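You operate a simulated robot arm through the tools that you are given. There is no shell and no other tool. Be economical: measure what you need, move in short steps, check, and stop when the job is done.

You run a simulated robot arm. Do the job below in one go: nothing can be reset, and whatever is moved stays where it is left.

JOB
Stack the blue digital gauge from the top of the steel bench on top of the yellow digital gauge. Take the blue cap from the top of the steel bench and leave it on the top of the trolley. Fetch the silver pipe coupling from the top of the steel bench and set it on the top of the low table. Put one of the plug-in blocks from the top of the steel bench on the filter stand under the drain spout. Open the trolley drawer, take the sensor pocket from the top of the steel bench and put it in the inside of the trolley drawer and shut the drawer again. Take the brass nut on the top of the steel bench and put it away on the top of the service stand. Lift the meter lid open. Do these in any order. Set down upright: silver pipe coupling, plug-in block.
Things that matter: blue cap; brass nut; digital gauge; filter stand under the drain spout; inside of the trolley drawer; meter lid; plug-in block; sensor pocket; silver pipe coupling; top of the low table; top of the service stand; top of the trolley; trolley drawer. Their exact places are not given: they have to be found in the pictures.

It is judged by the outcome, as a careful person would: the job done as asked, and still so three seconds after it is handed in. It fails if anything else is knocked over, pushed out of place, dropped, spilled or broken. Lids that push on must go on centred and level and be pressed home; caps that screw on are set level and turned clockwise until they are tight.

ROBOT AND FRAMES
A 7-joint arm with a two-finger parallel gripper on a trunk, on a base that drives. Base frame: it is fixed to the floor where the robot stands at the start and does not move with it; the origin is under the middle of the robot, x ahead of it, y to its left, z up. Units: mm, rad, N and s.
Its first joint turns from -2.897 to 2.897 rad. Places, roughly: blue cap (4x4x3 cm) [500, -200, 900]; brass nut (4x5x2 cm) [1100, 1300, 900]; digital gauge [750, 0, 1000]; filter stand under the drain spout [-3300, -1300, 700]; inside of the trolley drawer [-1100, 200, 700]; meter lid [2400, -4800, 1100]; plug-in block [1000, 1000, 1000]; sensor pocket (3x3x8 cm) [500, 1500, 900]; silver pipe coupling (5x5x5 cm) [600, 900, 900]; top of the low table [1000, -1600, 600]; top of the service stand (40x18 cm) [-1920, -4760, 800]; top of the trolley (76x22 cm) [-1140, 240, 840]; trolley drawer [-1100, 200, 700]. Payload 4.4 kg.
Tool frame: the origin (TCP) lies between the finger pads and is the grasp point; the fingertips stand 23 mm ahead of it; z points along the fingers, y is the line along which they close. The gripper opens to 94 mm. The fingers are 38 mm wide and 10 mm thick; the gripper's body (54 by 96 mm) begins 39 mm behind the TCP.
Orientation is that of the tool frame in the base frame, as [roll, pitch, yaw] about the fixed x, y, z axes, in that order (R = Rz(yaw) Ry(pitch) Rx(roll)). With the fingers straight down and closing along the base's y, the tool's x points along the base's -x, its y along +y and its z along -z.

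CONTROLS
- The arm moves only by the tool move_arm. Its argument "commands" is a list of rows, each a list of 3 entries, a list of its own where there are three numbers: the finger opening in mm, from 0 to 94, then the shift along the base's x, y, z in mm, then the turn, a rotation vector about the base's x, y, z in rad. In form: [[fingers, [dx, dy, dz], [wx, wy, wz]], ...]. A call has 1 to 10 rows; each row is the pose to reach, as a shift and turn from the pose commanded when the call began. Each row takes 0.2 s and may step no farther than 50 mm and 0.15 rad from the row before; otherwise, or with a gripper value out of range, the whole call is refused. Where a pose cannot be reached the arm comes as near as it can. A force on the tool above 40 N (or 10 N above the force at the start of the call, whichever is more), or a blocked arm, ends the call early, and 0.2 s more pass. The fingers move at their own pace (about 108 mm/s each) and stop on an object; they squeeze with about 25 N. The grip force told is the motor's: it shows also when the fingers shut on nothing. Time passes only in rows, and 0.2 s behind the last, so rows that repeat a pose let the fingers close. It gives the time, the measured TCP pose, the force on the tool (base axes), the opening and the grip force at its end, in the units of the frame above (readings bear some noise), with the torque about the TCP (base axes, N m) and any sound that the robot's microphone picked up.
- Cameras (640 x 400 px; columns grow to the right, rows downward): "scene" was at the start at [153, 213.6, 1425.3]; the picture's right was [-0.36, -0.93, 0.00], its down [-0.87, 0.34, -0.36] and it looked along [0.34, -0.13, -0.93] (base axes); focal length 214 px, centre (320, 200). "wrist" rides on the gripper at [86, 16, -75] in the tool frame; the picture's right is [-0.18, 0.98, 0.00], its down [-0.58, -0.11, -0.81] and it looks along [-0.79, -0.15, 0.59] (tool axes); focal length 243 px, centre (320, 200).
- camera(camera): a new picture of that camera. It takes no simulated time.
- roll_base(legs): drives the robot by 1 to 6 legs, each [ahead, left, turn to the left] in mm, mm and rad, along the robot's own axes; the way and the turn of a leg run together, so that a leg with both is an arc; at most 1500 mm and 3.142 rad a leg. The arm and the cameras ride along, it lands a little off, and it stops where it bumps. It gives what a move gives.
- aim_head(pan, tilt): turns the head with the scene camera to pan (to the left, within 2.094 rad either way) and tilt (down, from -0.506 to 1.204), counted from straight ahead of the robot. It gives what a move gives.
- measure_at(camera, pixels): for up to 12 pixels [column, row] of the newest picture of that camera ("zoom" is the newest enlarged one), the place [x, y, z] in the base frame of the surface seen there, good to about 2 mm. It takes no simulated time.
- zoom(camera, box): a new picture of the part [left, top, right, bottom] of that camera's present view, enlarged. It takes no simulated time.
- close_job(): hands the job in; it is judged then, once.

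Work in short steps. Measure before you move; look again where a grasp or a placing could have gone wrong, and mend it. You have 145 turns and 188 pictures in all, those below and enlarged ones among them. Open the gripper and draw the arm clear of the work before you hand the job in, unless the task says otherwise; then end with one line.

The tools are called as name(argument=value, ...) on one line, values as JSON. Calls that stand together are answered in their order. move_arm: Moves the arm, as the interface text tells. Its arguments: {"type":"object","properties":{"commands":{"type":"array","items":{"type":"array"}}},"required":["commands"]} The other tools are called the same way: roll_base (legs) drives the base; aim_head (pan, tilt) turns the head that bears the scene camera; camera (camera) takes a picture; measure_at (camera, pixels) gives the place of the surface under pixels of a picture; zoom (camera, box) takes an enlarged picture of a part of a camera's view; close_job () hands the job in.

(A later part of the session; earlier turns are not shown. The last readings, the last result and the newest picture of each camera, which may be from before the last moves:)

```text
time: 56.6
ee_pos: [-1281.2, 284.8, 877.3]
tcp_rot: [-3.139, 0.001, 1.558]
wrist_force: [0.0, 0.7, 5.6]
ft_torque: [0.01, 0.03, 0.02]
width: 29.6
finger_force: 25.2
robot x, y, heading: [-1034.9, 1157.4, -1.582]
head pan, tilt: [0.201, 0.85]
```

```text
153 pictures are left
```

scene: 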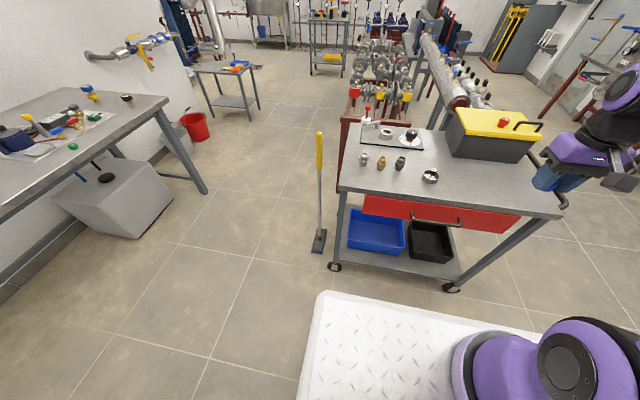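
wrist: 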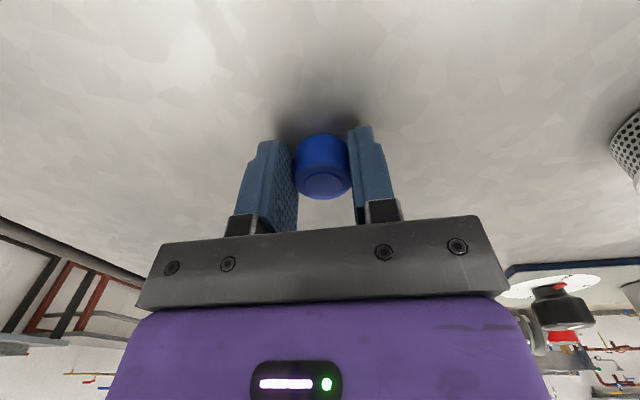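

The cap rests (5.6 N). I release and rise.

move_arm(commands=[[50, [0, 0, 0], [0, 0, 0]], [94, [0, 0, 0], [0, 0, 0]], [94, [0, 0, 0], [0, 0, 0]], [94, [0, 0, 45], [0, 0, 0]], [94, [0, 0, 90], [0, 0, 0]], [94, [0, 0, 135], [0, 0, 0]], [94, [0, 0, 180], [0, 0, 0]]])

move_arm(commands=[[94, [14, 36, 0], [0, 0, -0.15]], [94, [28, 72, 0], [0, 0, -0.3]], [94, [42, 108, 0], [0, 0, -0.45]], [94, [56, 144, 0], [0, 0, -0.6]], [94, [70, 180, 0], [0, 0, -0.75]], [94, [84, 216, 0], [0, 0, -0.9]], [94, [98, 252, 0], [0, 0, -1.05]], [94, [112, 288, 0], [0, 0, -1.2]], [94, [126, 324, 0], [0, 0, -1.35]], [94, [139, 345, 0], [0, 0, -1.5]]])

camera(camera="scene")

```text
time: 58.2
ee_pos: [-1279.4, 284.9, 1056.8]
tcp_rot: [3.141, -0.001, 1.558]
wrist_force: [-0.1, -0.4, -1.6]
ft_torque: [0.02, -0.02, 0.01]
width: 94.1
finger_force: 0.1
robot x, y, heading: [-1034.4, 1160.8, -1.585]
head pan, tilt: [0.201, 0.85]
```

```text
time: 60.4
ee_pos: [-1145.8, 608.9, 1063.4]
tcp_rot: [-3.141, 0.0, 0.056]
wrist_force: [0.0, -0.5, -0.5]
ft_torque: [-0.01, -0.05, 0.01]
width: 94.1
finger_force: 0.1
out of reach, approached as far as the arm can: row 9, 10
robot x, y, heading: [-1034.7, 1156.6, -1.582]
head pan, tilt: [0.201, 0.85]
```

```text
152 pictures are left
```

scene: 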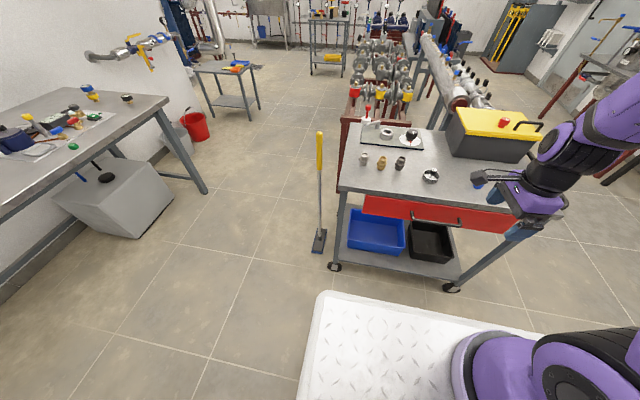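

The arm nears its inner reach limit, so I back the base 90 mm (shelf front is at 1615) and then tilt the tool towards horizontal, moving outward.

roll_base(legs=[[-90, 0, 0.012]])

move_arm(commands=[[94, [3, -20, -20], [-0.14, 0, 0]], [94, [3, -40, -40], [-0.28, 0, 0]], [94, [3, -60, -60], [-0.42, 0, 0]], [94, [3, -80, -80], [-0.56, 0, 0]], [94, [3, -100, -100], [-0.7, 0, 0]], [94, [3, -120, -120], [-0.84, 0, 0]], [60, [3, -120, -150], [-0.98, 0, 0]], [40, [3, -120, -180], [-1.12, 0, 0]], [40, [3, -120, -220], [-1.26, 0, 0]], [40, [3, -120, -250], [-1.35, 0, 0]]])

camera(camera="wrist")

camera(camera="scene")

```text
time: 61.5
ee_pos: [-1138.6, 696.4, 1062.6]
tcp_rot: [-3.141, 0.0, 0.073]
wrist_force: [0.2, -0.1, -0.1]
ft_torque: [0.04, 0.0, 0.0]
width: 94.0
finger_force: 0.0
robot x, y, heading: [-1033.9, 1247.5, -1.57]
head pan, tilt: [0.201, 0.85]
```

```text
time: 63.7
ee_pos: [-1135.9, 574.6, 812.9]
tcp_rot: [1.792, 0.069, 0.015]
wrist_force: [-0.7, 0.1, -0.7]
ft_torque: [-0.01, -0.01, 0.03]
width: 40.2
finger_force: 0.0
out of reach, approached as far as the arm can: row 1, 2, 3, 4, 5, 6, 7
robot x, y, heading: [-1036.0, 1248.4, -1.567]
head pan, tilt: [0.201, 0.85]
```

```text
151 pictures are left
```

wrist: 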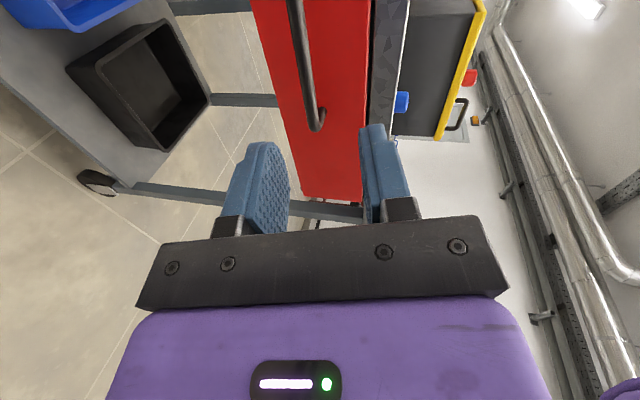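

```text
150 pictures are left
```

scene: 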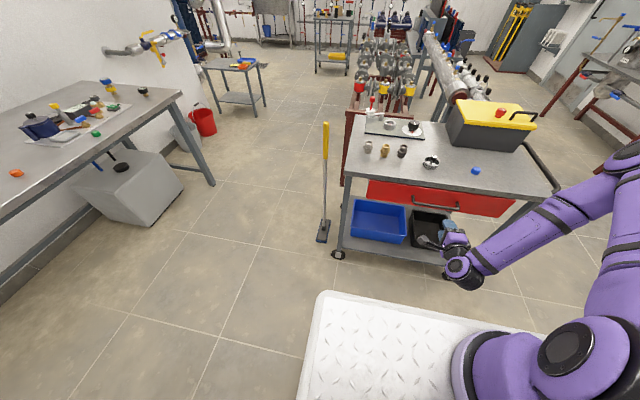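

The tool is tilted as wanted. I measure the handle bar (wrist ≈(308,60)) and drawer front again.

measure_at(camera="wrist", pixels=[[303, 60], [308, 60], [313, 60], [298, 20], [310, 100], [318, 118], [322, 125], [270, 60], [350, 60], [360, 100], [290, 150], [375, 60]])

zoom(camera="scene", box=[380, 160, 520, 260])

```text
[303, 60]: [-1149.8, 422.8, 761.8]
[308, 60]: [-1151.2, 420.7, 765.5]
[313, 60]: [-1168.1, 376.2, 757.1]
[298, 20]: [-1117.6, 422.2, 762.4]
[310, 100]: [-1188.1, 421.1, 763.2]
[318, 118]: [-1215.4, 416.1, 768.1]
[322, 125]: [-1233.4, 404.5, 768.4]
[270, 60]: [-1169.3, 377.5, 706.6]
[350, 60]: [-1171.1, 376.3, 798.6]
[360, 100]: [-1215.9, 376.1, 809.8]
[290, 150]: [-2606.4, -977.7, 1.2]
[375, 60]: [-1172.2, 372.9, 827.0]
```

```text
4.00 times, centred on (450, 210) of scene
```

zoom: 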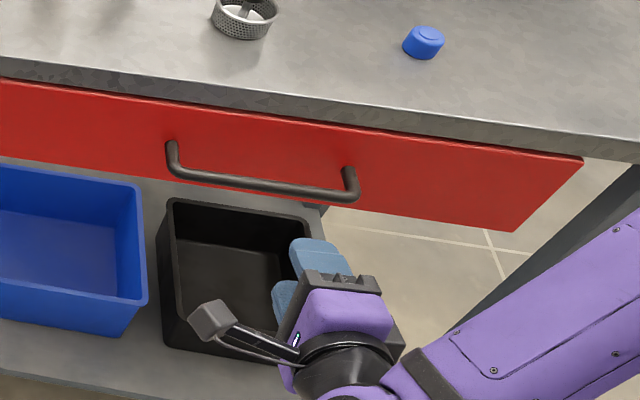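

Bar centre ≈(y 416, z 763). I move in with a 40 opening to TCP (421,764), then close.

move_arm(commands=[[40, [-4, -38, -18], [0, -0.035, 0]], [40, [-4, -76, -30], [0, -0.069, 0]], [40, [-4, -115, -40], [0, -0.069, 0]], [40, [-4, -153, -49], [0, -0.069, 0]], [40, [-4, -153, -49], [0, -0.069, 0]]])

camera(camera="wrist")

```text
time: 64.9
ee_pos: [-1137.8, 424.4, 764.9]
tcp_rot: [1.792, 0.0, 0.016]
wrist_force: [-0.7, 0.4, 0.2]
ft_torque: [0.01, -0.01, 0.03]
width: 40.2
finger_force: 0.0
robot x, y, heading: [-1034.1, 1249.3, -1.57]
head pan, tilt: [0.201, 0.85]
```

```text
148 pictures are left
```

wrist: 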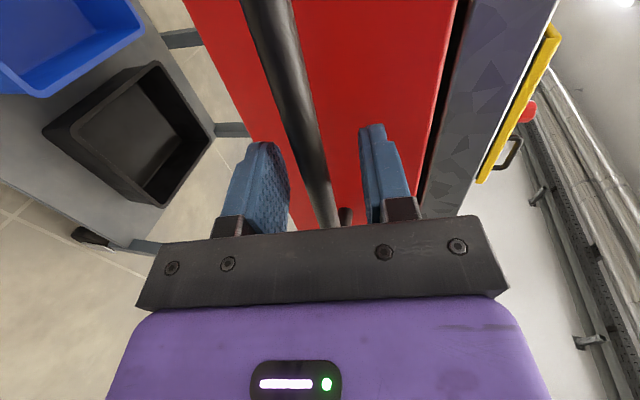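

The bar lies between the fingers at (316,181). I close and pull +y a bit to test.

move_arm(commands=[[5, [0, 0, 0], [0, 0, 0]], [5, [0, 0, 0], [0, 0, 0]], [5, [0, 10, 0], [0, 0, 0]], [5, [0, 30, 0], [0, 0, 0]], [5, [0, 50, 0], [0, 0, 0]]])

```text
time: 66.1
ee_pos: [-1136.9, 474.4, 762.1]
tcp_rot: [1.797, 0.0, 0.017]
wrist_force: [13.5, 0.5, -24.5]
ft_torque: [0.24, -0.88, -0.12]
width: 13.8
finger_force: 45.2
robot x, y, heading: [-1035.5, 1249.4, -1.566]
head pan, tilt: [0.201, 0.85]
```

It moved 50 mm. A vertical force of -24 N suggests I am holding the bar high; I lower 2 mm and continue pulling.

move_arm(commands=[[5, [0, 10, -3], [0, 0, 0]], [5, [0, 40, -3], [0, 0, 0]], [5, [0, 70, -3], [0, 0, 0]], [5, [0, 100, -3], [0, 0, 0]], [5, [0, 130, -3], [0, 0, 0]], [5, [0, 150, -3], [0, 0, 0]]])

camera(camera="scene")

```text
time: 67.3
ee_pos: [-1137.1, 599.8, 762.1]
tcp_rot: [1.794, 0.0, 0.023]
wrist_force: [4.6, -2.1, -1.2]
ft_torque: [-0.02, -0.56, 0.42]
width: 13.9
finger_force: 44.9
robot x, y, heading: [-1037.2, 1246.8, -1.567]
head pan, tilt: [0.201, 0.85]
stopped in row 6: the force on the tool passed its limit at 42 N (the readings are from after the stop); the commanded pose is now the measured one
```

```text
147 pictures are left
```

scene: 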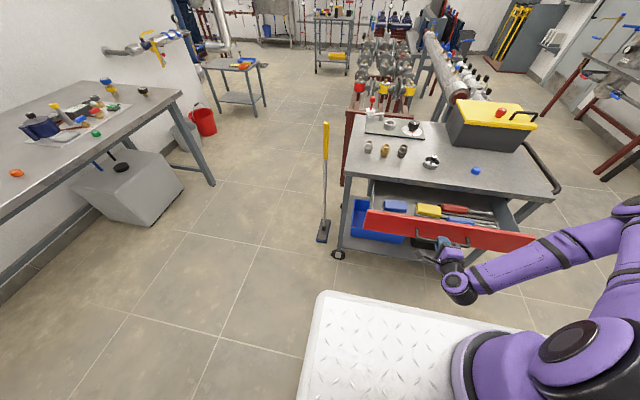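

The drawer is open ≈175 mm, apparently at its stop. I release, and zoom in to see its inside.

move_arm(commands=[[40, [0, 0, 0], [0, 0, 0]], [40, [0, 0, 0], [0, 0, 0]]])

zoom(camera="scene", box=[350, 160, 550, 280])

measure_at(camera="zoom", pixels=[[70, 110], [150, 100], [100, 165], [170, 178], [250, 165], [250, 185], [380, 190], [480, 195], [460, 215], [60, 190], [560, 230], [300, 205]])

```text
time: 67.9
ee_pos: [-1138.0, 599.9, 760.9]
tcp_rot: [1.794, -0.002, 0.019]
wrist_force: [1.2, 1.0, -0.6]
ft_torque: [-0.02, 0.0, -0.01]
width: 40.0
finger_force: 0.1
robot x, y, heading: [-1034.2, 1250.8, -1.563]
head pan, tilt: [0.201, 0.85]
```

```text
3.20 times, centred on (450, 220) of scene
```

zoom: 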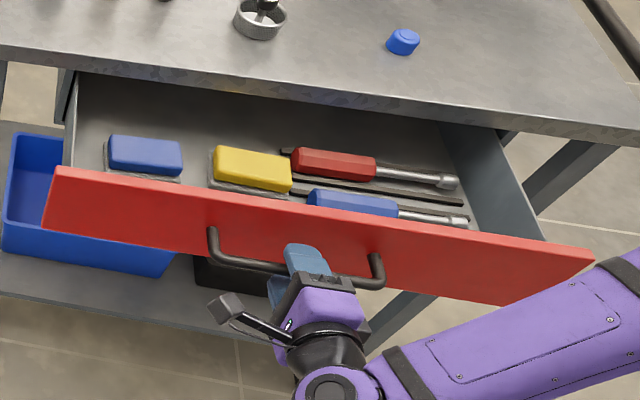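

```text
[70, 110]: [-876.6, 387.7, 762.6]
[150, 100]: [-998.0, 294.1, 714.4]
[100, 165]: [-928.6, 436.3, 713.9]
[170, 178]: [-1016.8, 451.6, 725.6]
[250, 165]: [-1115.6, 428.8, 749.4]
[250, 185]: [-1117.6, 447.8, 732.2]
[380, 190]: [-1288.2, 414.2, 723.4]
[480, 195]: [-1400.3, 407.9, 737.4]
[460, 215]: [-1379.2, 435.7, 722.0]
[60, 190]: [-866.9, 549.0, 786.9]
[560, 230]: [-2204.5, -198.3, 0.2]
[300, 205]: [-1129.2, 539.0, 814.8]
```

The drawer floor is z≈714, spanning y up to ≈540. I back the tool off the handle and rise while untilting, to view it from above.

move_arm(commands=[[60, [0, 35, 8], [0, 0, 0]], [60, [0, 45, 40], [0.1, 0, 0]], [60, [0, 40, 85], [0.24, 0, 0]], [60, [0, 30, 130], [0.38, 0, 0]], [60, [0, 20, 175], [0.52, 0, 0]], [60, [0, 10, 215], [0.66, 0, 0]], [60, [0, 0, 250], [0.8, 0, 0]], [60, [0, -10, 285], [0.94, 0, 0]], [60, [0, -20, 310], [1.08, 0, 0]], [60, [0, -30, 330], [1.22, 0, 0]]])

camera(camera="wrist")

```text
time: 70.3
ee_pos: [-1260.0, 597.2, 1080.8]
tcp_rot: [3.038, -0.07, -0.279]
wrist_force: [-0.2, 0.0, -0.6]
ft_torque: [-0.01, 0.01, 0.0]
width: 60.0
finger_force: 0.1
out of reach, approached as far as the arm can: row 3, 4, 5, 6, 7, 9
robot x, y, heading: [-1031.5, 1248.0, -1.573]
head pan, tilt: [0.201, 0.85]
stopped in row 10: the arm was blocked; the commanded pose is now the measured one
```

```text
145 pictures are left
```

wrist: 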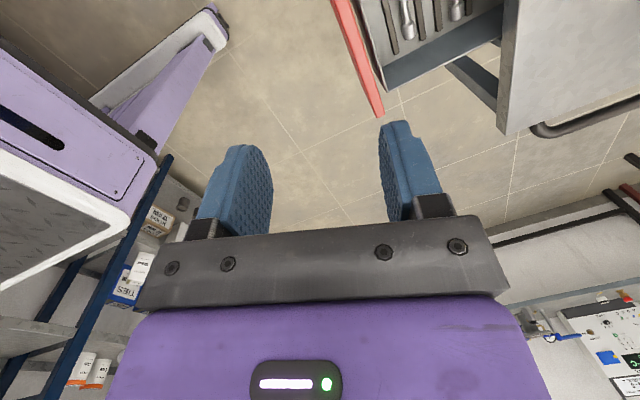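

The arm was blocked near its inner limit (yaw -0.28). I move outward and unwind the yaw towards its usual 1.57.

move_arm(commands=[[60, [0, -40, 10], [0, 0, 0]], [60, [10, -80, 20], [0, 0, 0.14]], [60, [20, -100, 20], [0, 0, 0.28]], [60, [30, -120, 20], [0, 0, 0.42]], [60, [40, -120, 20], [0, 0, 0.56]], [60, [50, -120, 20], [0, 0, 0.7]], [60, [60, -120, 20], [0, 0, 0.84]], [60, [70, -120, 20], [0, 0, 0.98]], [60, [80, -120, 20], [0, 0, 1.12]], [60, [90, -120, 20], [0, 0, 1.26]]])

camera(camera="scene")

```text
time: 72.5
ee_pos: [-1170.3, 476.5, 1101.3]
tcp_rot: [3.038, -0.069, 0.98]
wrist_force: [0.3, 0.7, -0.9]
ft_torque: [-0.01, -0.04, -0.01]
width: 60.0
finger_force: 0.1
robot x, y, heading: [-1032.4, 1249.4, -1.57]
head pan, tilt: [0.201, 0.85]
```

```text
144 pictures are left
```

scene: 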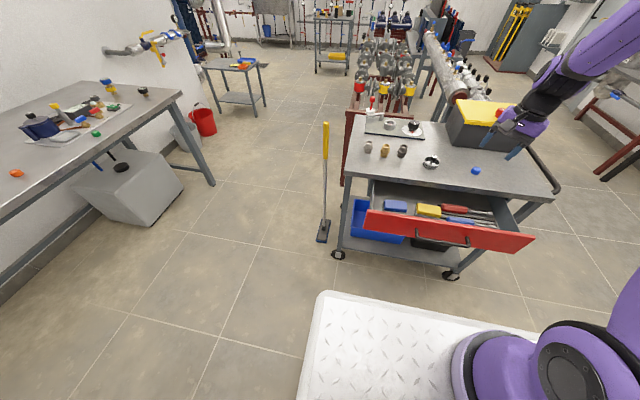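

Yaw is 0.98 now; I level the tool (turn +0.125 about y) and finish the yaw while drawing back to y≈650 to view the drawer.

move_arm(commands=[[60, [10, 30, 0], [0, 0.125, 0]]])

move_arm(commands=[[60, [15, 35, 0], [0, 0, 0.148]], [60, [30, 70, 0], [0, 0, 0.296]], [60, [45, 105, 0], [0, 0, 0.444]], [60, [60, 135, 0], [0, 0, 0.59]]])

camera(camera="wrist")

```text
time: 72.9
ee_pos: [-1161.3, 507.5, 1102.5]
tcp_rot: [3.14, 0.002, 0.973]
wrist_force: [0.5, 0.3, 1.0]
ft_torque: [0.0, -0.03, 0.02]
width: 60.0
finger_force: 0.1
robot x, y, heading: [-1035.0, 1247.2, -1.571]
head pan, tilt: [0.201, 0.85]
```

```text
time: 73.9
ee_pos: [-1100.3, 639.8, 1102.3]
tcp_rot: [3.139, 0.001, 1.568]
wrist_force: [0.2, -1.5, -0.3]
ft_torque: [0.0, -0.01, 0.0]
width: 59.9
finger_force: 0.0
robot x, y, heading: [-1037.2, 1248.1, -1.571]
head pan, tilt: [0.201, 0.85]
```

```text
143 pictures are left
```

wrist: 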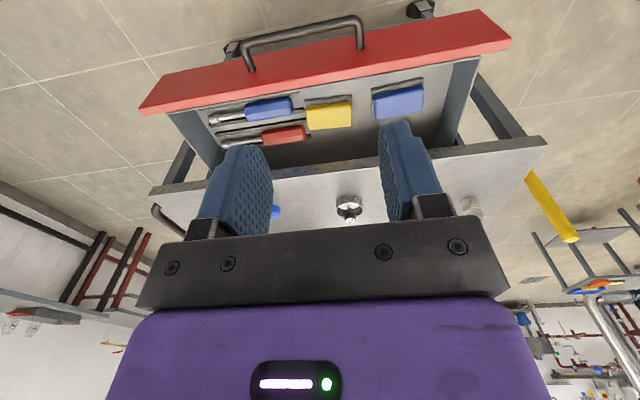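

I zoom on the drawer to find a free spot.

zoom(camera="wrist", box=[180, 50, 500, 200])

measure_at(camera="wrist", pixels=[[362, 95], [362, 120], [352, 105], [373, 105], [425, 85], [440, 85], [465, 70], [435, 120], [320, 150], [360, 150], [455, 110], [400, 70]])

```text
2.00 times, centred on (340, 125) of wrist
```

zoom: 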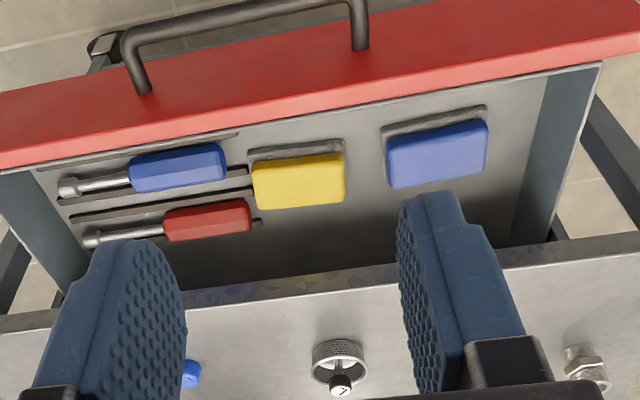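

```text
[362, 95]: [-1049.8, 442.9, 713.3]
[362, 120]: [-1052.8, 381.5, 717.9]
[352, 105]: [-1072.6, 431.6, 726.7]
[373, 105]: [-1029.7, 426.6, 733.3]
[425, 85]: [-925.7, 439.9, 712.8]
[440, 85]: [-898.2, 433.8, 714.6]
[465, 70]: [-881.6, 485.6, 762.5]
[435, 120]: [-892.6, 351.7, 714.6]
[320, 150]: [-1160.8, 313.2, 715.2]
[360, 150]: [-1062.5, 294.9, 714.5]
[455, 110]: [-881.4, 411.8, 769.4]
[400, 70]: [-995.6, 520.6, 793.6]
```

The gap at x≈-1072..-1030 is free floor (z 714). With the drawer left open, I go back to the bench's left part: slide left 900, then turn to face the bench.

roll_base(legs=[[0, 900, 0], [0, 0, 1.571]])

aim_head(pan=0.1, tilt=0.95)

camera(camera="scene")

camera(camera="wrist")

```text
time: 75.7
ee_pos: [-954.1, 630.0, 1102.5]
tcp_rot: [3.139, 0.0, 1.603]
wrist_force: [0.2, 1.1, 1.0]
ft_torque: [0.0, -0.02, -0.01]
width: 59.8
finger_force: 0.1
robot x, y, heading: [-912.1, 1237.6, -1.533]
head pan, tilt: [0.201, 0.85]
stopped in leg 1: the robot was blocked; the commanded pose is now the measured one
```

```text
time: 76.3
ee_pos: [-955.2, 628.9, 1103.1]
tcp_rot: [3.141, -0.001, 1.604]
wrist_force: [-0.6, 0.8, -0.4]
ft_torque: [-0.01, -0.01, 0.0]
width: 59.9
finger_force: 0.1
robot x, y, heading: [-911.1, 1241.5, -1.53]
head pan, tilt: [0.099, 0.949]
```

```text
141 pictures are left
```

scene: 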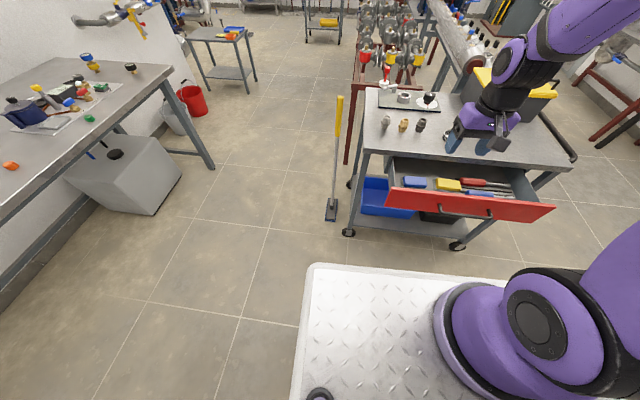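

```text
140 pictures are left
```

wrist: 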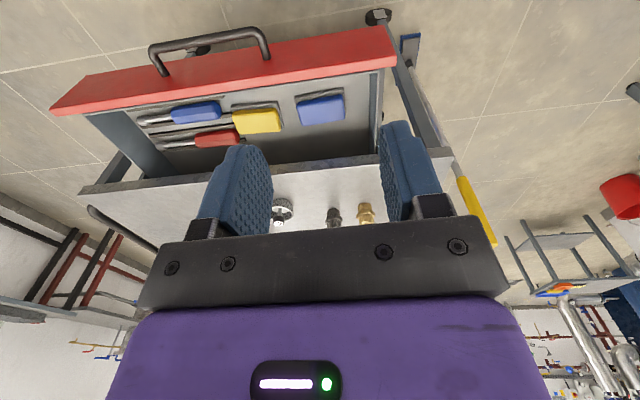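

The tail bumped near the shelf post. I go forward 130, straighten, then slide left and turn.

roll_base(legs=[[130, 0, 0], [0, 0, -0.04], [0, 780, 0], [0, 0, 1.571]])

aim_head(pan=0.1, tilt=0.95)

camera(camera="scene")

camera(camera="wrist")

```text
time: 85.5
ee_pos: [464.4, 1040.8, 1102.7]
tcp_rot: [3.139, 0.0, 3.131]
wrist_force: [-0.5, -0.2, 0.4]
ft_torque: [-0.02, -0.02, 0.02]
width: 60.1
finger_force: 0.1
robot x, y, heading: [-141.2, 1107.5, -0.0]
head pan, tilt: [0.099, 0.949]
```

```text
time: 86.2
ee_pos: [463.8, 1040.6, 1102.2]
tcp_rot: [3.141, 0.001, 3.132]
wrist_force: [0.9, 0.4, 0.9]
ft_torque: [-0.03, 0.0, 0.02]
width: 59.8
finger_force: 0.1
robot x, y, heading: [-142.2, 1113.5, -0.005]
head pan, tilt: [0.099, 0.949]
```

```text
139 pictures are left
```

scene: 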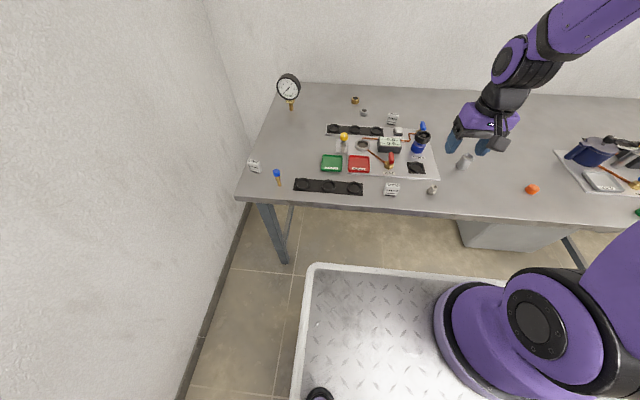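

```text
138 pictures are left
```

wrist: 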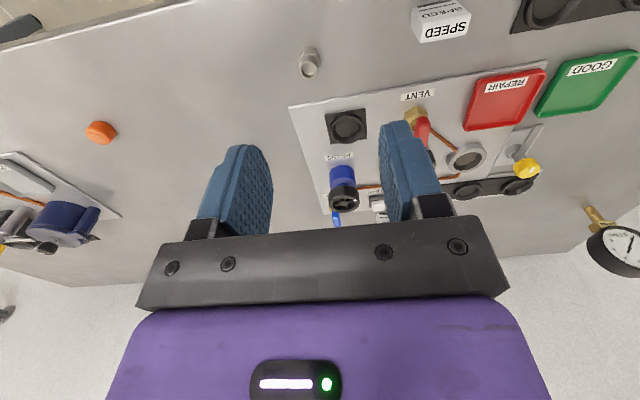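

Now at the bench's left part. I zoom and measure all the parts to fetch here.

zoom(camera="scene", box=[230, 80, 390, 210])

zoom(camera="scene", box=[340, 80, 500, 210])

measure_at(camera="scene", pixels=[[277, 171], [277, 178], [279, 184], [254, 163], [392, 186], [392, 117], [355, 98], [355, 101], [465, 157], [465, 165], [463, 162], [364, 112]])

```text
3.08 times, centred on (310, 145) of scene
```

zoom: 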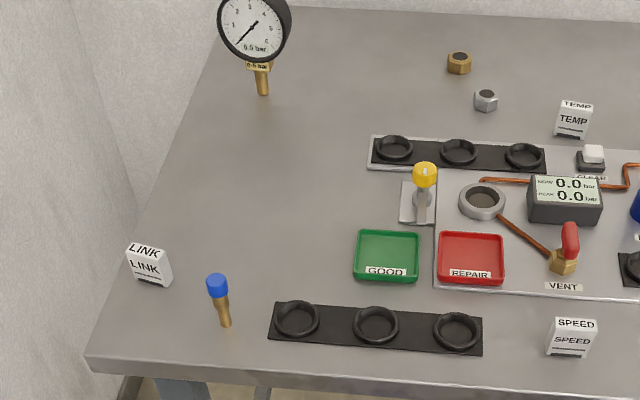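

```text
3.08 times, centred on (420, 145) of scene
```

zoom: 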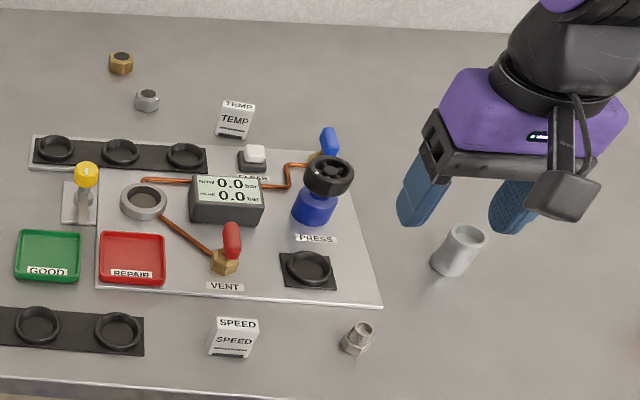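

```text
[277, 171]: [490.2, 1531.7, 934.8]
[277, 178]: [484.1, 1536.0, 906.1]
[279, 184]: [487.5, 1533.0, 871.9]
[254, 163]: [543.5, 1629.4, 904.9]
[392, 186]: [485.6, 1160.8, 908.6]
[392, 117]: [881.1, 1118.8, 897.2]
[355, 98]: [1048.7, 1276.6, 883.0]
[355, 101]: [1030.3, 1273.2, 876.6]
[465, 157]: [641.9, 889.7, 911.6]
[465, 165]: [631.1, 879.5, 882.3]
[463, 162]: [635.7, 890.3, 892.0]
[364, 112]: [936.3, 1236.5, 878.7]
```

The sensor pocket stands at ≈(488,1533), blue head top at 937. I move above it.

move_arm(commands=[[60, [2, 49, 0], [0, 0, 0]], [60, [5, 98, 0], [0, 0, 0]], [60, [7, 147, 0], [0, 0, 0]], [60, [10, 196, 0], [0, 0, 0]], [60, [12, 245, 0], [0, 0, 0]], [60, [15, 294, 0], [0, 0, 0]], [60, [17, 343, 0], [0, 0, 0]], [60, [20, 392, 0], [0, 0, 0]], [60, [22, 441, 0], [0, 0, 0]], [60, [24, 490, 0], [0, 0, 0]]])

move_arm(commands=[[60, [0, 1, -40], [0, 0, 0]], [60, [0, 1, -80], [0, 0, 0]], [60, [0, 1, -105], [0, 0, 0]], [60, [0, 1, -105], [0, 0, 0]]])

camera(camera="wrist")

```text
time: 88.3
ee_pos: [488.3, 1532.2, 1103.0]
tcp_rot: [3.141, 0.003, 3.129]
wrist_force: [0.1, -0.9, 1.5]
ft_torque: [0.05, 0.03, 0.02]
width: 59.9
finger_force: 0.1
robot x, y, heading: [-146.8, 1106.1, -0.002]
head pan, tilt: [0.099, 0.949]
```

```text
time: 89.3
ee_pos: [486.7, 1530.2, 996.1]
tcp_rot: [3.14, 0.0, 3.131]
wrist_force: [-0.1, 0.6, 0.5]
ft_torque: [0.0, -0.01, 0.01]
width: 60.0
finger_force: 0.0
robot x, y, heading: [-146.3, 1110.1, -0.0]
head pan, tilt: [0.099, 0.949]
```

```text
135 pictures are left
```

wrist: 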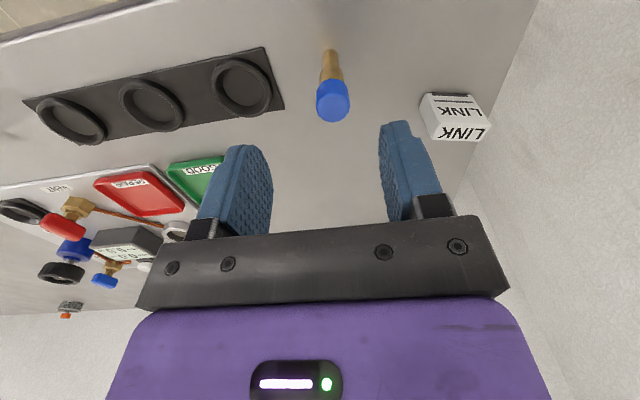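

Blue head centre at (333,107), ~8 mm to the right of the tool axis. I measure it.

measure_at(camera="wrist", pixels=[[333, 107], [318, 107], [348, 105], [333, 119], [333, 98], [330, 70], [333, 93], [440, 105], [470, 130]])

```text
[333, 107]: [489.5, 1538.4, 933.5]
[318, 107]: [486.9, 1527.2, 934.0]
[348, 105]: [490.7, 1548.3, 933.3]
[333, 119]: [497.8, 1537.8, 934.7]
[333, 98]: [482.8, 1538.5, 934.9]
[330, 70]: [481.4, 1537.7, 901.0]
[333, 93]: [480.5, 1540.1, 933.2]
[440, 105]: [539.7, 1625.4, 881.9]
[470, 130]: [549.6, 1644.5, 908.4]
```

Head centre (489.5,1538), top 934. I shift (+3,+7.5), descend 78, grip and lift.

move_arm(commands=[[60, [3, 7.5, -38], [0, 0, 0]], [60, [3, 7.5, -78], [0, 0, 0]], [10, [3, 7.5, -78], [0, 0, 0]], [10, [3, 7.5, -78], [0, 0, 0]], [10, [3, 7.5, -78], [0, 0, 0]], [10, [3, 7.5, -60], [0, 0, 0]], [10, [3, 7.5, -20], [0, 0, 0]], [10, [3, 7.5, 25], [0, 0, 0]]])

camera(camera="wrist")

```text
time: 91.2
ee_pos: [488.2, 1541.4, 1022.2]
tcp_rot: [3.141, 0.0, 3.134]
wrist_force: [0.2, -0.6, -1.8]
ft_torque: [-0.01, 0.03, -0.01]
width: 21.5
finger_force: 25.3
robot x, y, heading: [-147.5, 1105.3, 0.0]
head pan, tilt: [0.099, 0.949]
```

```text
134 pictures are left
```

wrist: 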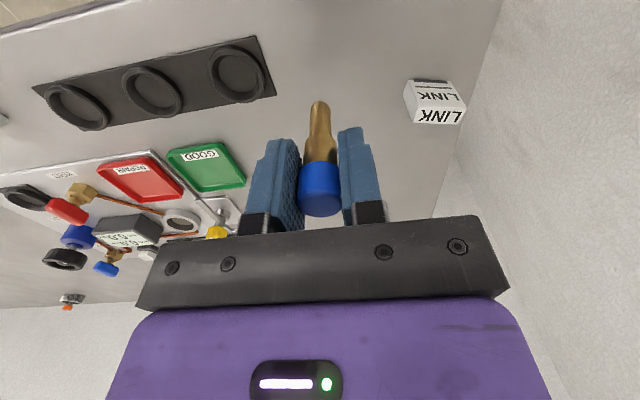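

The pocket is held. I raise it and bring the arm ahead of the robot before driving back to the trolley.

move_arm(commands=[[10, [0, 0, 45], [0, 0, 0]], [10, [0, 0, 90], [0, 0, 0]], [10, [0, -45, 100], [0, 0, 0]], [10, [0, -90, 100], [0, 0, 0]], [10, [0, -138, 100], [0, 0, 0]], [10, [0, -186, 100], [0, 0, 0]], [10, [0, -234, 100], [0, 0, 0]], [10, [0, -282, 100], [0, 0, 0]], [10, [0, -330, 100], [0, 0, 0]], [10, [0, -378, 100], [0, 0, 0]]])

roll_base(legs=[[0, 0, -1.571], [0, -880, 0]])

aim_head(pan=0.2, tilt=0.85)

camera(camera="wrist")

```text
time: 93.3
ee_pos: [490.5, 1164.0, 1126.2]
tcp_rot: [-3.141, -0.001, 3.135]
wrist_force: [0.0, 1.2, -1.4]
ft_torque: [-0.03, 0.02, 0.0]
width: 21.1
finger_force: 24.8
robot x, y, heading: [-143.6, 1109.0, 0.0]
head pan, tilt: [0.099, 0.949]
```

```text
time: 101.8
ee_pos: [-967.3, 482.7, 1126.8]
tcp_rot: [3.14, -0.002, 1.56]
wrist_force: [-0.7, 0.3, -0.4]
ft_torque: [0.03, 0.0, 0.0]
width: 20.3
finger_force: 24.8
robot x, y, heading: [-1020.2, 1120.6, -1.575]
head pan, tilt: [0.099, 0.949]
```

```text
time: 102.5
ee_pos: [-968.3, 482.8, 1126.5]
tcp_rot: [3.14, 0.001, 1.563]
wrist_force: [-0.4, -0.1, -0.3]
ft_torque: [0.0, 0.02, 0.0]
width: 20.6
finger_force: 25.2
robot x, y, heading: [-1020.1, 1117.5, -1.57]
head pan, tilt: [0.201, 0.85]
```

```text
133 pictures are left
```

wrist: 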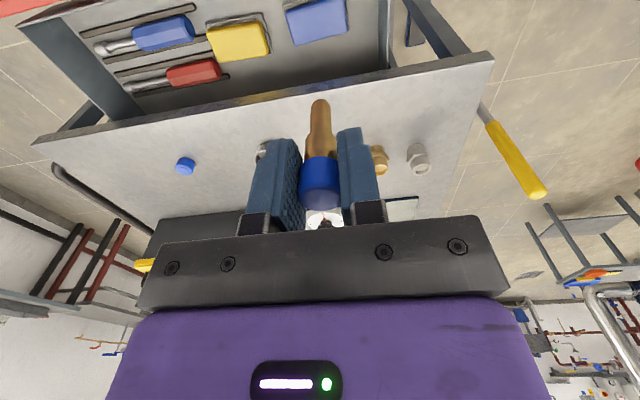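

Robot is at (-1020,1119). I yaw the tool -1.5 while moving over the gap, then look with the wrist and the scene cameras.

move_arm(commands=[[10, [-8, -3, 0], [0, 0, -0.15]], [10, [-16, -6, 0], [0, 0, -0.3]], [10, [-24, -9, 0], [0, 0, -0.45]], [10, [-32, -12, 0], [0, 0, -0.6]], [10, [-40, -15, 0], [0, 0, -0.75]], [10, [-48, -18, 0], [0, 0, -0.9]], [10, [-56, -21, 0], [0, 0, -1.05]], [10, [-64, -24, -30], [0, 0, -1.2]], [10, [-72, -26, -60], [0, 0, -1.35]], [10, [-83, -28, -100], [0, 0, -1.5]]])

camera(camera="wrist")

zoom(camera="scene", box=[330, 120, 570, 270])

```text
time: 104.7
ee_pos: [-1051.6, 453.9, 1026.6]
tcp_rot: [3.136, 0.0, 0.058]
wrist_force: [-0.2, 0.7, 0.2]
ft_torque: [-0.04, -0.01, 0.02]
width: 20.3
finger_force: 25.5
robot x, y, heading: [-1019.7, 1118.3, -1.575]
head pan, tilt: [0.201, 0.85]
```

```text
132 pictures are left
```

wrist: 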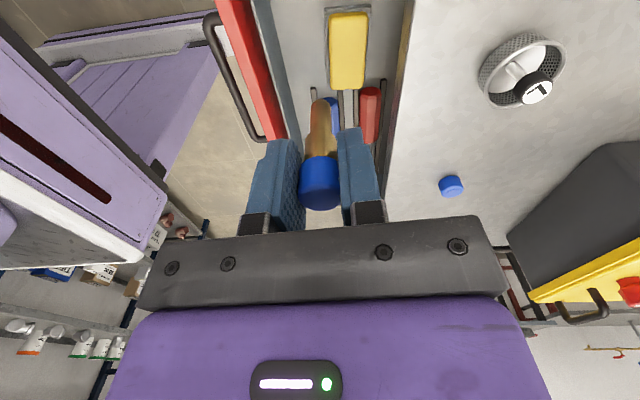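

```text
2.67 times, centred on (450, 195) of scene
```

zoom: 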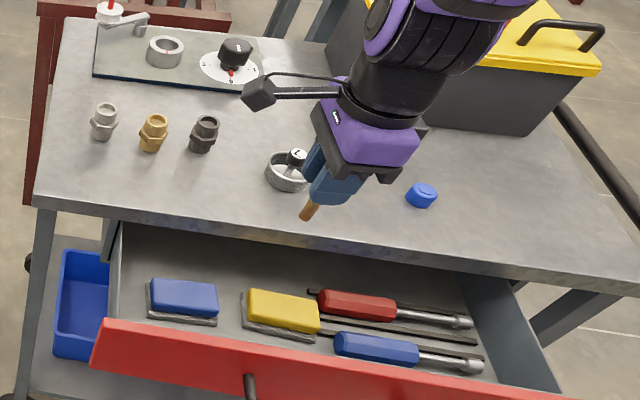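

I measure the tray edges around the gap in this picture.

measure_at(camera="zoom", pixels=[[219, 290], [217, 322], [243, 300], [243, 328], [230, 310], [230, 335], [248, 292], [215, 285], [232, 280], [318, 310], [185, 283], [250, 335]])

```text
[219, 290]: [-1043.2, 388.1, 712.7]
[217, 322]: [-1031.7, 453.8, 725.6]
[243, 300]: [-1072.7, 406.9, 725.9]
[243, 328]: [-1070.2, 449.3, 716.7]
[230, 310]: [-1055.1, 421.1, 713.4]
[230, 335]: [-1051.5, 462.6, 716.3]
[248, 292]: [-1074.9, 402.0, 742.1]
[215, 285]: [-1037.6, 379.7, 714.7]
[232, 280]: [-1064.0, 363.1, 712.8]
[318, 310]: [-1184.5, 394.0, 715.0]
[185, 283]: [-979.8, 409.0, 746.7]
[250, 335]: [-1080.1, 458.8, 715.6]
```

Floor in front of the trays (y≥460) is free. I lower the pocket at (-1051,470) until it touches (TCP ≈773).

move_arm(commands=[[10, [0, 8, -45], [0, 0, -0.06]], [10, [0, 16, -90], [0, 0, -0.06]], [10, [0, 16, -135], [0, 0, -0.06]], [10, [0, 16, -180], [0, 0, -0.06]], [10, [0, 16, -220], [0, 0, -0.06]], [10, [0, 16, -240], [0, 0, -0.06]], [10, [0, 16, -248], [0, 0, -0.06]], [10, [0, 16, -251], [0, 0, -0.06]], [10, [0, 16, -251], [0, 0, -0.06]]])

zoom(camera="scene", box=[330, 120, 570, 270])

```text
time: 106.5
ee_pos: [-1052.2, 469.9, 775.4]
tcp_rot: [3.136, -0.001, -0.003]
wrist_force: [-0.3, -0.1, 22.0]
ft_torque: [0.03, -0.02, 0.01]
width: 20.3
finger_force: 25.2
robot x, y, heading: [-1022.3, 1118.3, -1.571]
head pan, tilt: [0.201, 0.85]
stopped in row 9: the force on the tool passed its limit at 50 N (the readings are from after the stop); the commanded pose is now the measured one
```

```text
2.67 times, centred on (450, 195) of scene
```

zoom: 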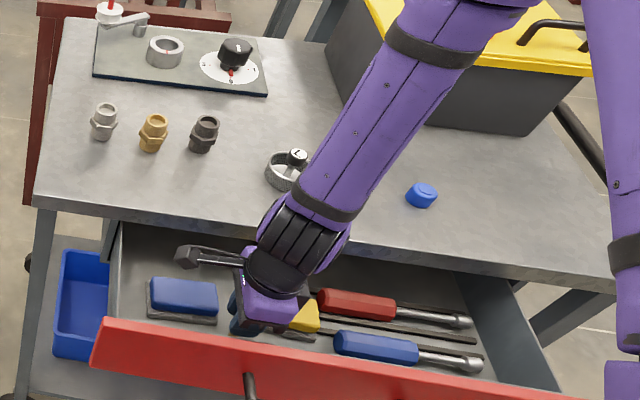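

It touches the drawer floor. I ease up 1 mm, open and rise.

move_arm(commands=[[10, [0, 0, 1], [0, 0, 0]], [35, [0, 0, 1], [0, 0, 0]], [50, [0, 0, 1], [0, 0, 0]], [50, [0, 0, 1], [0, 0, 0]], [50, [0, 0, 20], [0, 0, 0]], [50, [0, 0, 60], [0, 0, 0]], [50, [0, 0, 105], [0, 0, 0]], [50, [0, 0, 150], [0, 0, 0]], [50, [0, 0, 195], [0, 0, 0]]])

zoom(camera="scene", box=[330, 120, 570, 270])

```text
time: 108.5
ee_pos: [-1049.2, 470.0, 969.9]
tcp_rot: [3.138, -0.001, -0.001]
wrist_force: [-0.8, -0.1, 0.2]
ft_torque: [0.06, 0.0, -0.03]
width: 50.0
finger_force: 0.0
robot x, y, heading: [-1021.4, 1118.3, -1.575]
head pan, tilt: [0.201, 0.85]
```

```text
2.67 times, centred on (450, 195) of scene
```

zoom: 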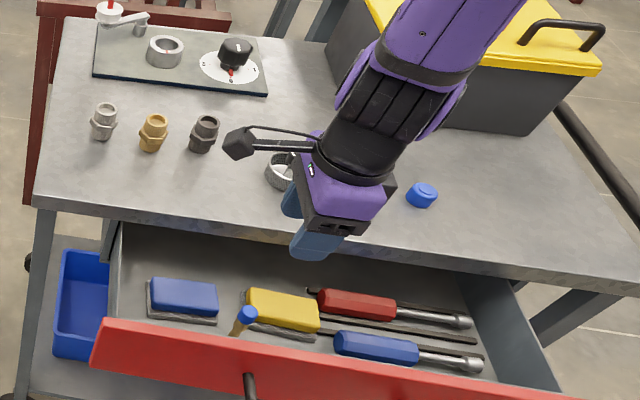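

The pocket stands in the drawer. I back the base 100 mm and unwind the yaw, moving to in front of the handle.

measure_at(camera="zoom", pixels=[[249, 313], [235, 335], [250, 378], [180, 350], [300, 345]])

roll_base(legs=[[-100, 0, 0]])

move_arm(commands=[[20, [-9, 8, 0], [0, 0, 0.15]], [0, [-18, 16, 0], [0, 0, 0.3]], [0, [-27, 24, 0], [0, 0, 0.45]], [0, [-36, 32, 0], [0, 0, 0.6]], [0, [-45, 40, 0], [0, 0, 0.75]], [0, [-54, 48, 0], [0, 0, 0.9]], [0, [-63, 56, 0], [0, 0, 1.05]], [0, [-72, 64, 0], [0, 0, 1.2]], [0, [-81, 72, 0], [0, 0, 1.35]], [0, [-92, 80, 0], [0, 0, 1.5]]])

camera(camera="wrist")

```text
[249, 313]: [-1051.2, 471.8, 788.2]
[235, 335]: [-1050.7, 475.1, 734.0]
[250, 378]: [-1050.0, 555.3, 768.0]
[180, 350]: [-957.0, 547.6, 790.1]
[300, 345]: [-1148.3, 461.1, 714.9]
```

```text
time: 109.7
ee_pos: [-1051.4, 568.9, 969.5]
tcp_rot: [3.138, 0.0, -0.001]
wrist_force: [0.2, 0.2, -0.6]
ft_torque: [-0.03, 0.01, 0.04]
width: 50.0
finger_force: 0.1
robot x, y, heading: [-1018.6, 1217.0, -1.579]
head pan, tilt: [0.201, 0.85]
```

```text
time: 111.9
ee_pos: [-1143.3, 647.1, 969.1]
tcp_rot: [3.138, -0.001, 1.502]
wrist_force: [0.0, -0.6, 0.4]
ft_torque: [0.03, 0.01, -0.02]
width: 0.0
finger_force: 25.1
robot x, y, heading: [-1019.4, 1210.9, -1.577]
head pan, tilt: [0.201, 0.85]
```

```text
128 pictures are left
```

wrist: 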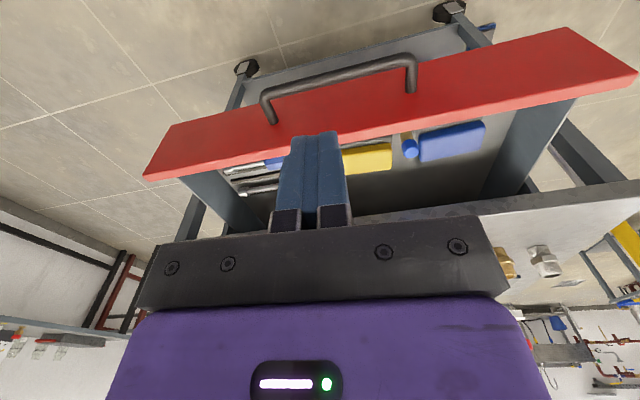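

I measure the bar and lower the closed fingers in front of it.

measure_at(camera="wrist", pixels=[[340, 72], [300, 84], [400, 58], [340, 76], [320, 105]])

move_arm(commands=[[0, [0, 5, -40], [0, 0, 0.05]], [0, [0, 5, -80], [0, 0, 0.07]], [0, [0, 5, -120], [0, 0, 0.07]], [0, [0, 5, -160], [0, 0, 0.07]], [0, [0, 5, -194], [0, 0, 0.07]]])

```text
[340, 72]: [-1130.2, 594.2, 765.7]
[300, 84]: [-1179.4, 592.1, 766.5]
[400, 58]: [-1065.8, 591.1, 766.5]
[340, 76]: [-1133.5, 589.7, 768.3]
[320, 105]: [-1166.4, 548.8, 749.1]
```

```text
time: 113.1
ee_pos: [-1145.2, 654.7, 778.5]
tcp_rot: [3.139, 0.002, 1.568]
wrist_force: [0.6, 0.5, 0.0]
ft_torque: [-0.03, 0.01, 0.0]
width: 0.0
finger_force: 24.6
robot x, y, heading: [-1018.8, 1213.4, -1.577]
head pan, tilt: [0.201, 0.85]
```

The bar's outer face is ≈597. I push it gently inwards (15–18 mm per row).

move_arm(commands=[[0, [0, -25, 0], [0, 0, 0]], [0, [0, -40, 0], [0, 0, 0]], [0, [0, -50, 0], [0, 0, 0]], [0, [0, -62, 0], [0, 0, 0]], [0, [0, -76, 0], [0, 0, 0]], [0, [0, -90, 0], [0, 0, 0]], [0, [0, -104, 0], [0, 0, 0]], [0, [0, -118, 0], [0, 0, 0]], [0, [0, -132, 0], [0, 0, 0]], [0, [0, -146, 0], [0, 0, 0]]])

move_arm(commands=[[0, [0, -14, 0], [0, 0, 0]], [0, [0, -28, 0], [0, 0, 0]], [0, [0, -40, 0], [0, 0, 0]], [0, [0, -50, 0], [0, 0, 0]], [0, [0, -58, 0], [0, 0, 0]], [0, [0, -65, 0], [0, 0, 0]], [0, [0, -72, 0], [0, 0, 0]]])

camera(camera="scene")

```text
time: 115.3
ee_pos: [-1143.6, 507.4, 777.5]
tcp_rot: [3.137, 0.002, 1.569]
wrist_force: [-0.2, 0.2, -0.4]
ft_torque: [0.03, -0.01, 0.0]
width: 0.1
finger_force: 25.4
robot x, y, heading: [-1020.8, 1217.4, -1.579]
head pan, tilt: [0.201, 0.85]
```

```text
time: 116.9
ee_pos: [-1143.8, 442.5, 774.8]
tcp_rot: [3.139, -0.015, 1.569]
wrist_force: [0.2, 7.1, 1.4]
ft_torque: [0.07, -0.08, 0.01]
width: 0.4
finger_force: 24.9
robot x, y, heading: [-1023.4, 1213.9, -1.573]
head pan, tilt: [0.201, 0.85]
stopped in row 7: the force on the tool passed its limit at 44 N (the readings are from after the stop); the commanded pose is now the measured one
```

```text
127 pictures are left
```

scene: 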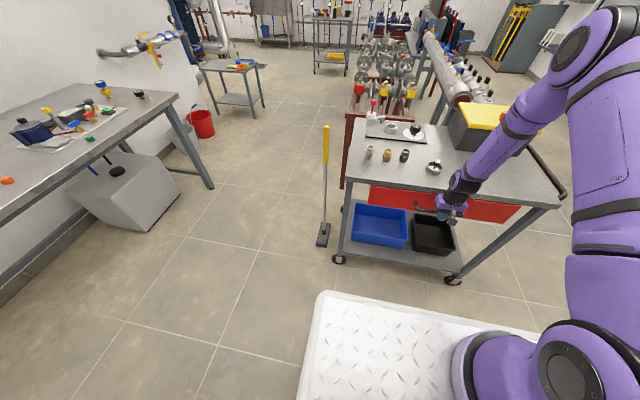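

The push ended at y 442 with resistance: shut. I verify the front's y, draw back and up.

measure_at(camera="scene", pixels=[[390, 198], [500, 212], [380, 205]])

move_arm(commands=[[0, [0, 40, 0], [0, 0, 0]], [0, [0, 60, 40], [0, 0, 0]], [30, [0, 80, 80], [0, 0, 0]], [60, [0, 100, 125], [0, 0, 0]], [94, [0, 110, 170], [0, 0, 0]], [94, [0, 110, 215], [0, 0, 0]], [94, [0, 110, 260], [0, 0, 0]], [94, [0, 110, 305], [0, 0, 0]], [94, [0, 110, 340], [0, 0, 0]]])

camera(camera="wrist")

roll_base(legs=[[110, 0, 0], [0, 880, 0], [0, 0, 1.571]])

```text
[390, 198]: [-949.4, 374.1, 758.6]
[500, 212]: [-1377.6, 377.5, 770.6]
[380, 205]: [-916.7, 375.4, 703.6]
```

```text
time: 118.9
ee_pos: [-1143.6, 551.0, 1116.8]
tcp_rot: [3.137, -0.011, 1.569]
wrist_force: [0.5, -1.1, -1.6]
ft_torque: [0.03, 0.0, -0.02]
width: 93.8
finger_force: 0.0
robot x, y, heading: [-1018.7, 1218.0, -1.575]
head pan, tilt: [0.201, 0.85]
```

```text
126 pictures are left
```

wrist: 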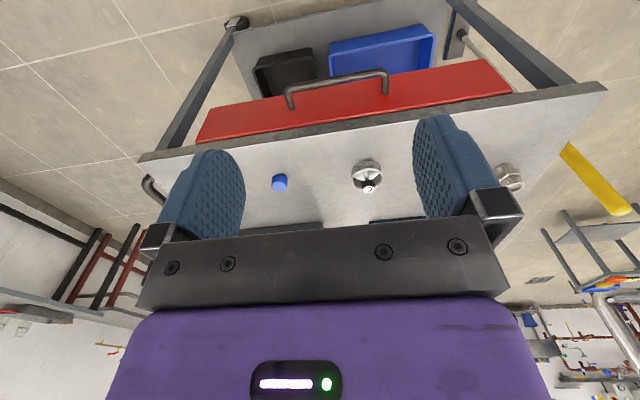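

```text
time: 128.3
ee_pos: [538.8, 1030.3, 1116.2]
tcp_rot: [3.137, -0.012, -3.073]
wrist_force: [1.2, 0.7, -0.7]
ft_torque: [0.0, -0.04, 0.01]
width: 94.0
finger_force: 0.2
robot x, y, heading: [-135.7, 1103.3, 0.065]
head pan, tilt: [0.201, 0.85]
```

Drawer front is back at 375 and the cap sits on top. Now at the bench, I move over the silver coupling at ≈(638,887).

move_arm(commands=[[94, [25, -36, 0], [0, 0, 0]], [94, [50, -72, 0], [0, 0, 0]], [94, [75, -108, 0], [0, 0, 0]], [94, [98, -143, 0], [0, 0, 0]], [94, [98, -143, -45], [0, 0, 0]], [94, [98, -143, -90], [0, 0, 0]], [94, [98, -143, -130], [0, 0, 0]], [94, [98, -143, -130], [0, 0, 0]]])

camera(camera="wrist")

zoom(camera="wrist", box=[260, 40, 380, 160])

```text
time: 130.2
ee_pos: [637.2, 884.4, 987.1]
tcp_rot: [3.137, -0.009, -3.074]
wrist_force: [0.1, 0.3, 0.4]
ft_torque: [0.02, 0.01, -0.04]
width: 94.1
finger_force: 0.0
robot x, y, heading: [-136.7, 1106.6, 0.068]
head pan, tilt: [0.201, 0.85]
```

```text
125 pictures are left
```

wrist: 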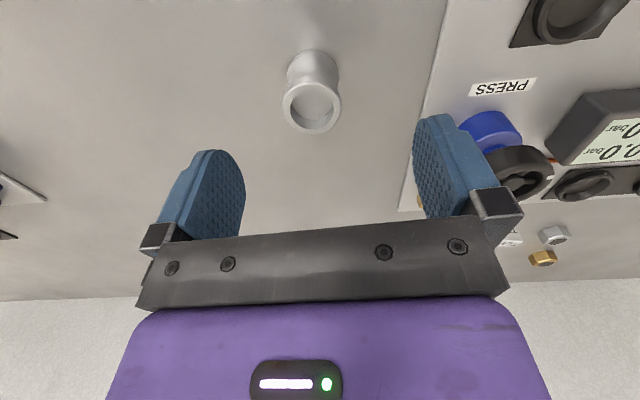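

```text
3.33 times, centred on (320, 100) of wrist
```

zoom: 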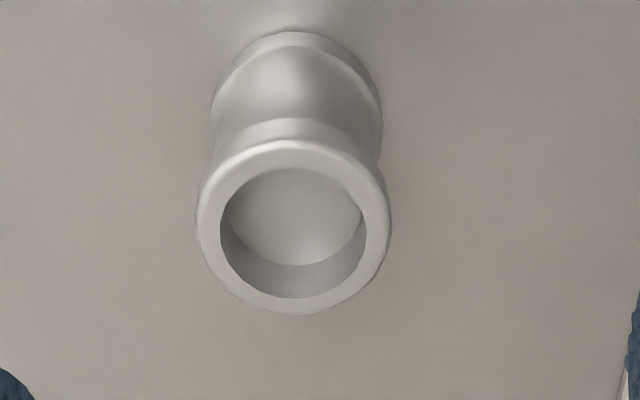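

The coupling stands upright with two flanges. I measure its rim.

measure_at(camera="zoom", pixels=[[205, 235], [382, 228], [290, 146], [295, 307], [295, 240], [290, 40]])

```text
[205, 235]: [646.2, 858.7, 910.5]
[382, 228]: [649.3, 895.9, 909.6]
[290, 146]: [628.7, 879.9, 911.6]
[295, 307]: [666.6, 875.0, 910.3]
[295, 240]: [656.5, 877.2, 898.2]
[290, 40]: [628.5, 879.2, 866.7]
```

Centre ≈(647.5,878), Ø40, z 859–911. I shift (+10,-6.5), descend to TCP z 886, grip and lift.

move_arm(commands=[[94, [10, -6.5, -45], [0, 0, 0]], [94, [10, -6.5, -85], [0, 0, 0]], [94, [10, -6.5, -101], [0, 0, 0]], [25, [10, -6.5, -101], [0, 0, 0]], [25, [10, -6.5, -101], [0, 0, 0]], [25, [10, -6.5, -101], [0, 0, 0]], [25, [10, -6.5, -60], [0, 0, 0]], [25, [10, -6.5, -15], [0, 0, 0]], [25, [10, -6.5, 30], [0, 0, 0]], [25, [10, -6.5, 75], [0, 0, 0]]])

camera(camera="wrist")

```text
time: 132.3
ee_pos: [644.8, 881.3, 1060.9]
tcp_rot: [3.136, -0.014, -3.074]
wrist_force: [1.2, 0.0, -2.8]
ft_torque: [0.03, 0.02, 0.0]
width: 41.2
finger_force: 25.2
robot x, y, heading: [-132.7, 1106.4, 0.071]
head pan, tilt: [0.201, 0.85]
```

```text
123 pictures are left
```

wrist: 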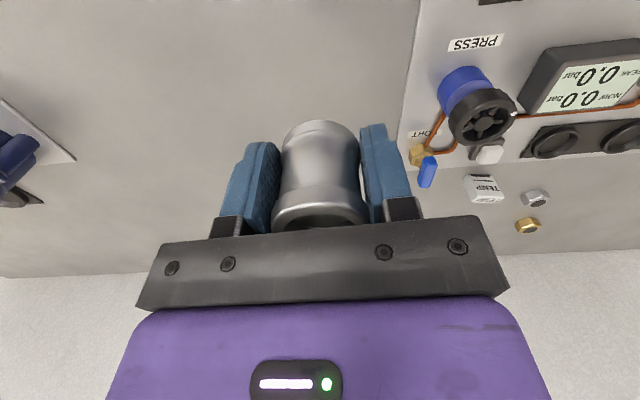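

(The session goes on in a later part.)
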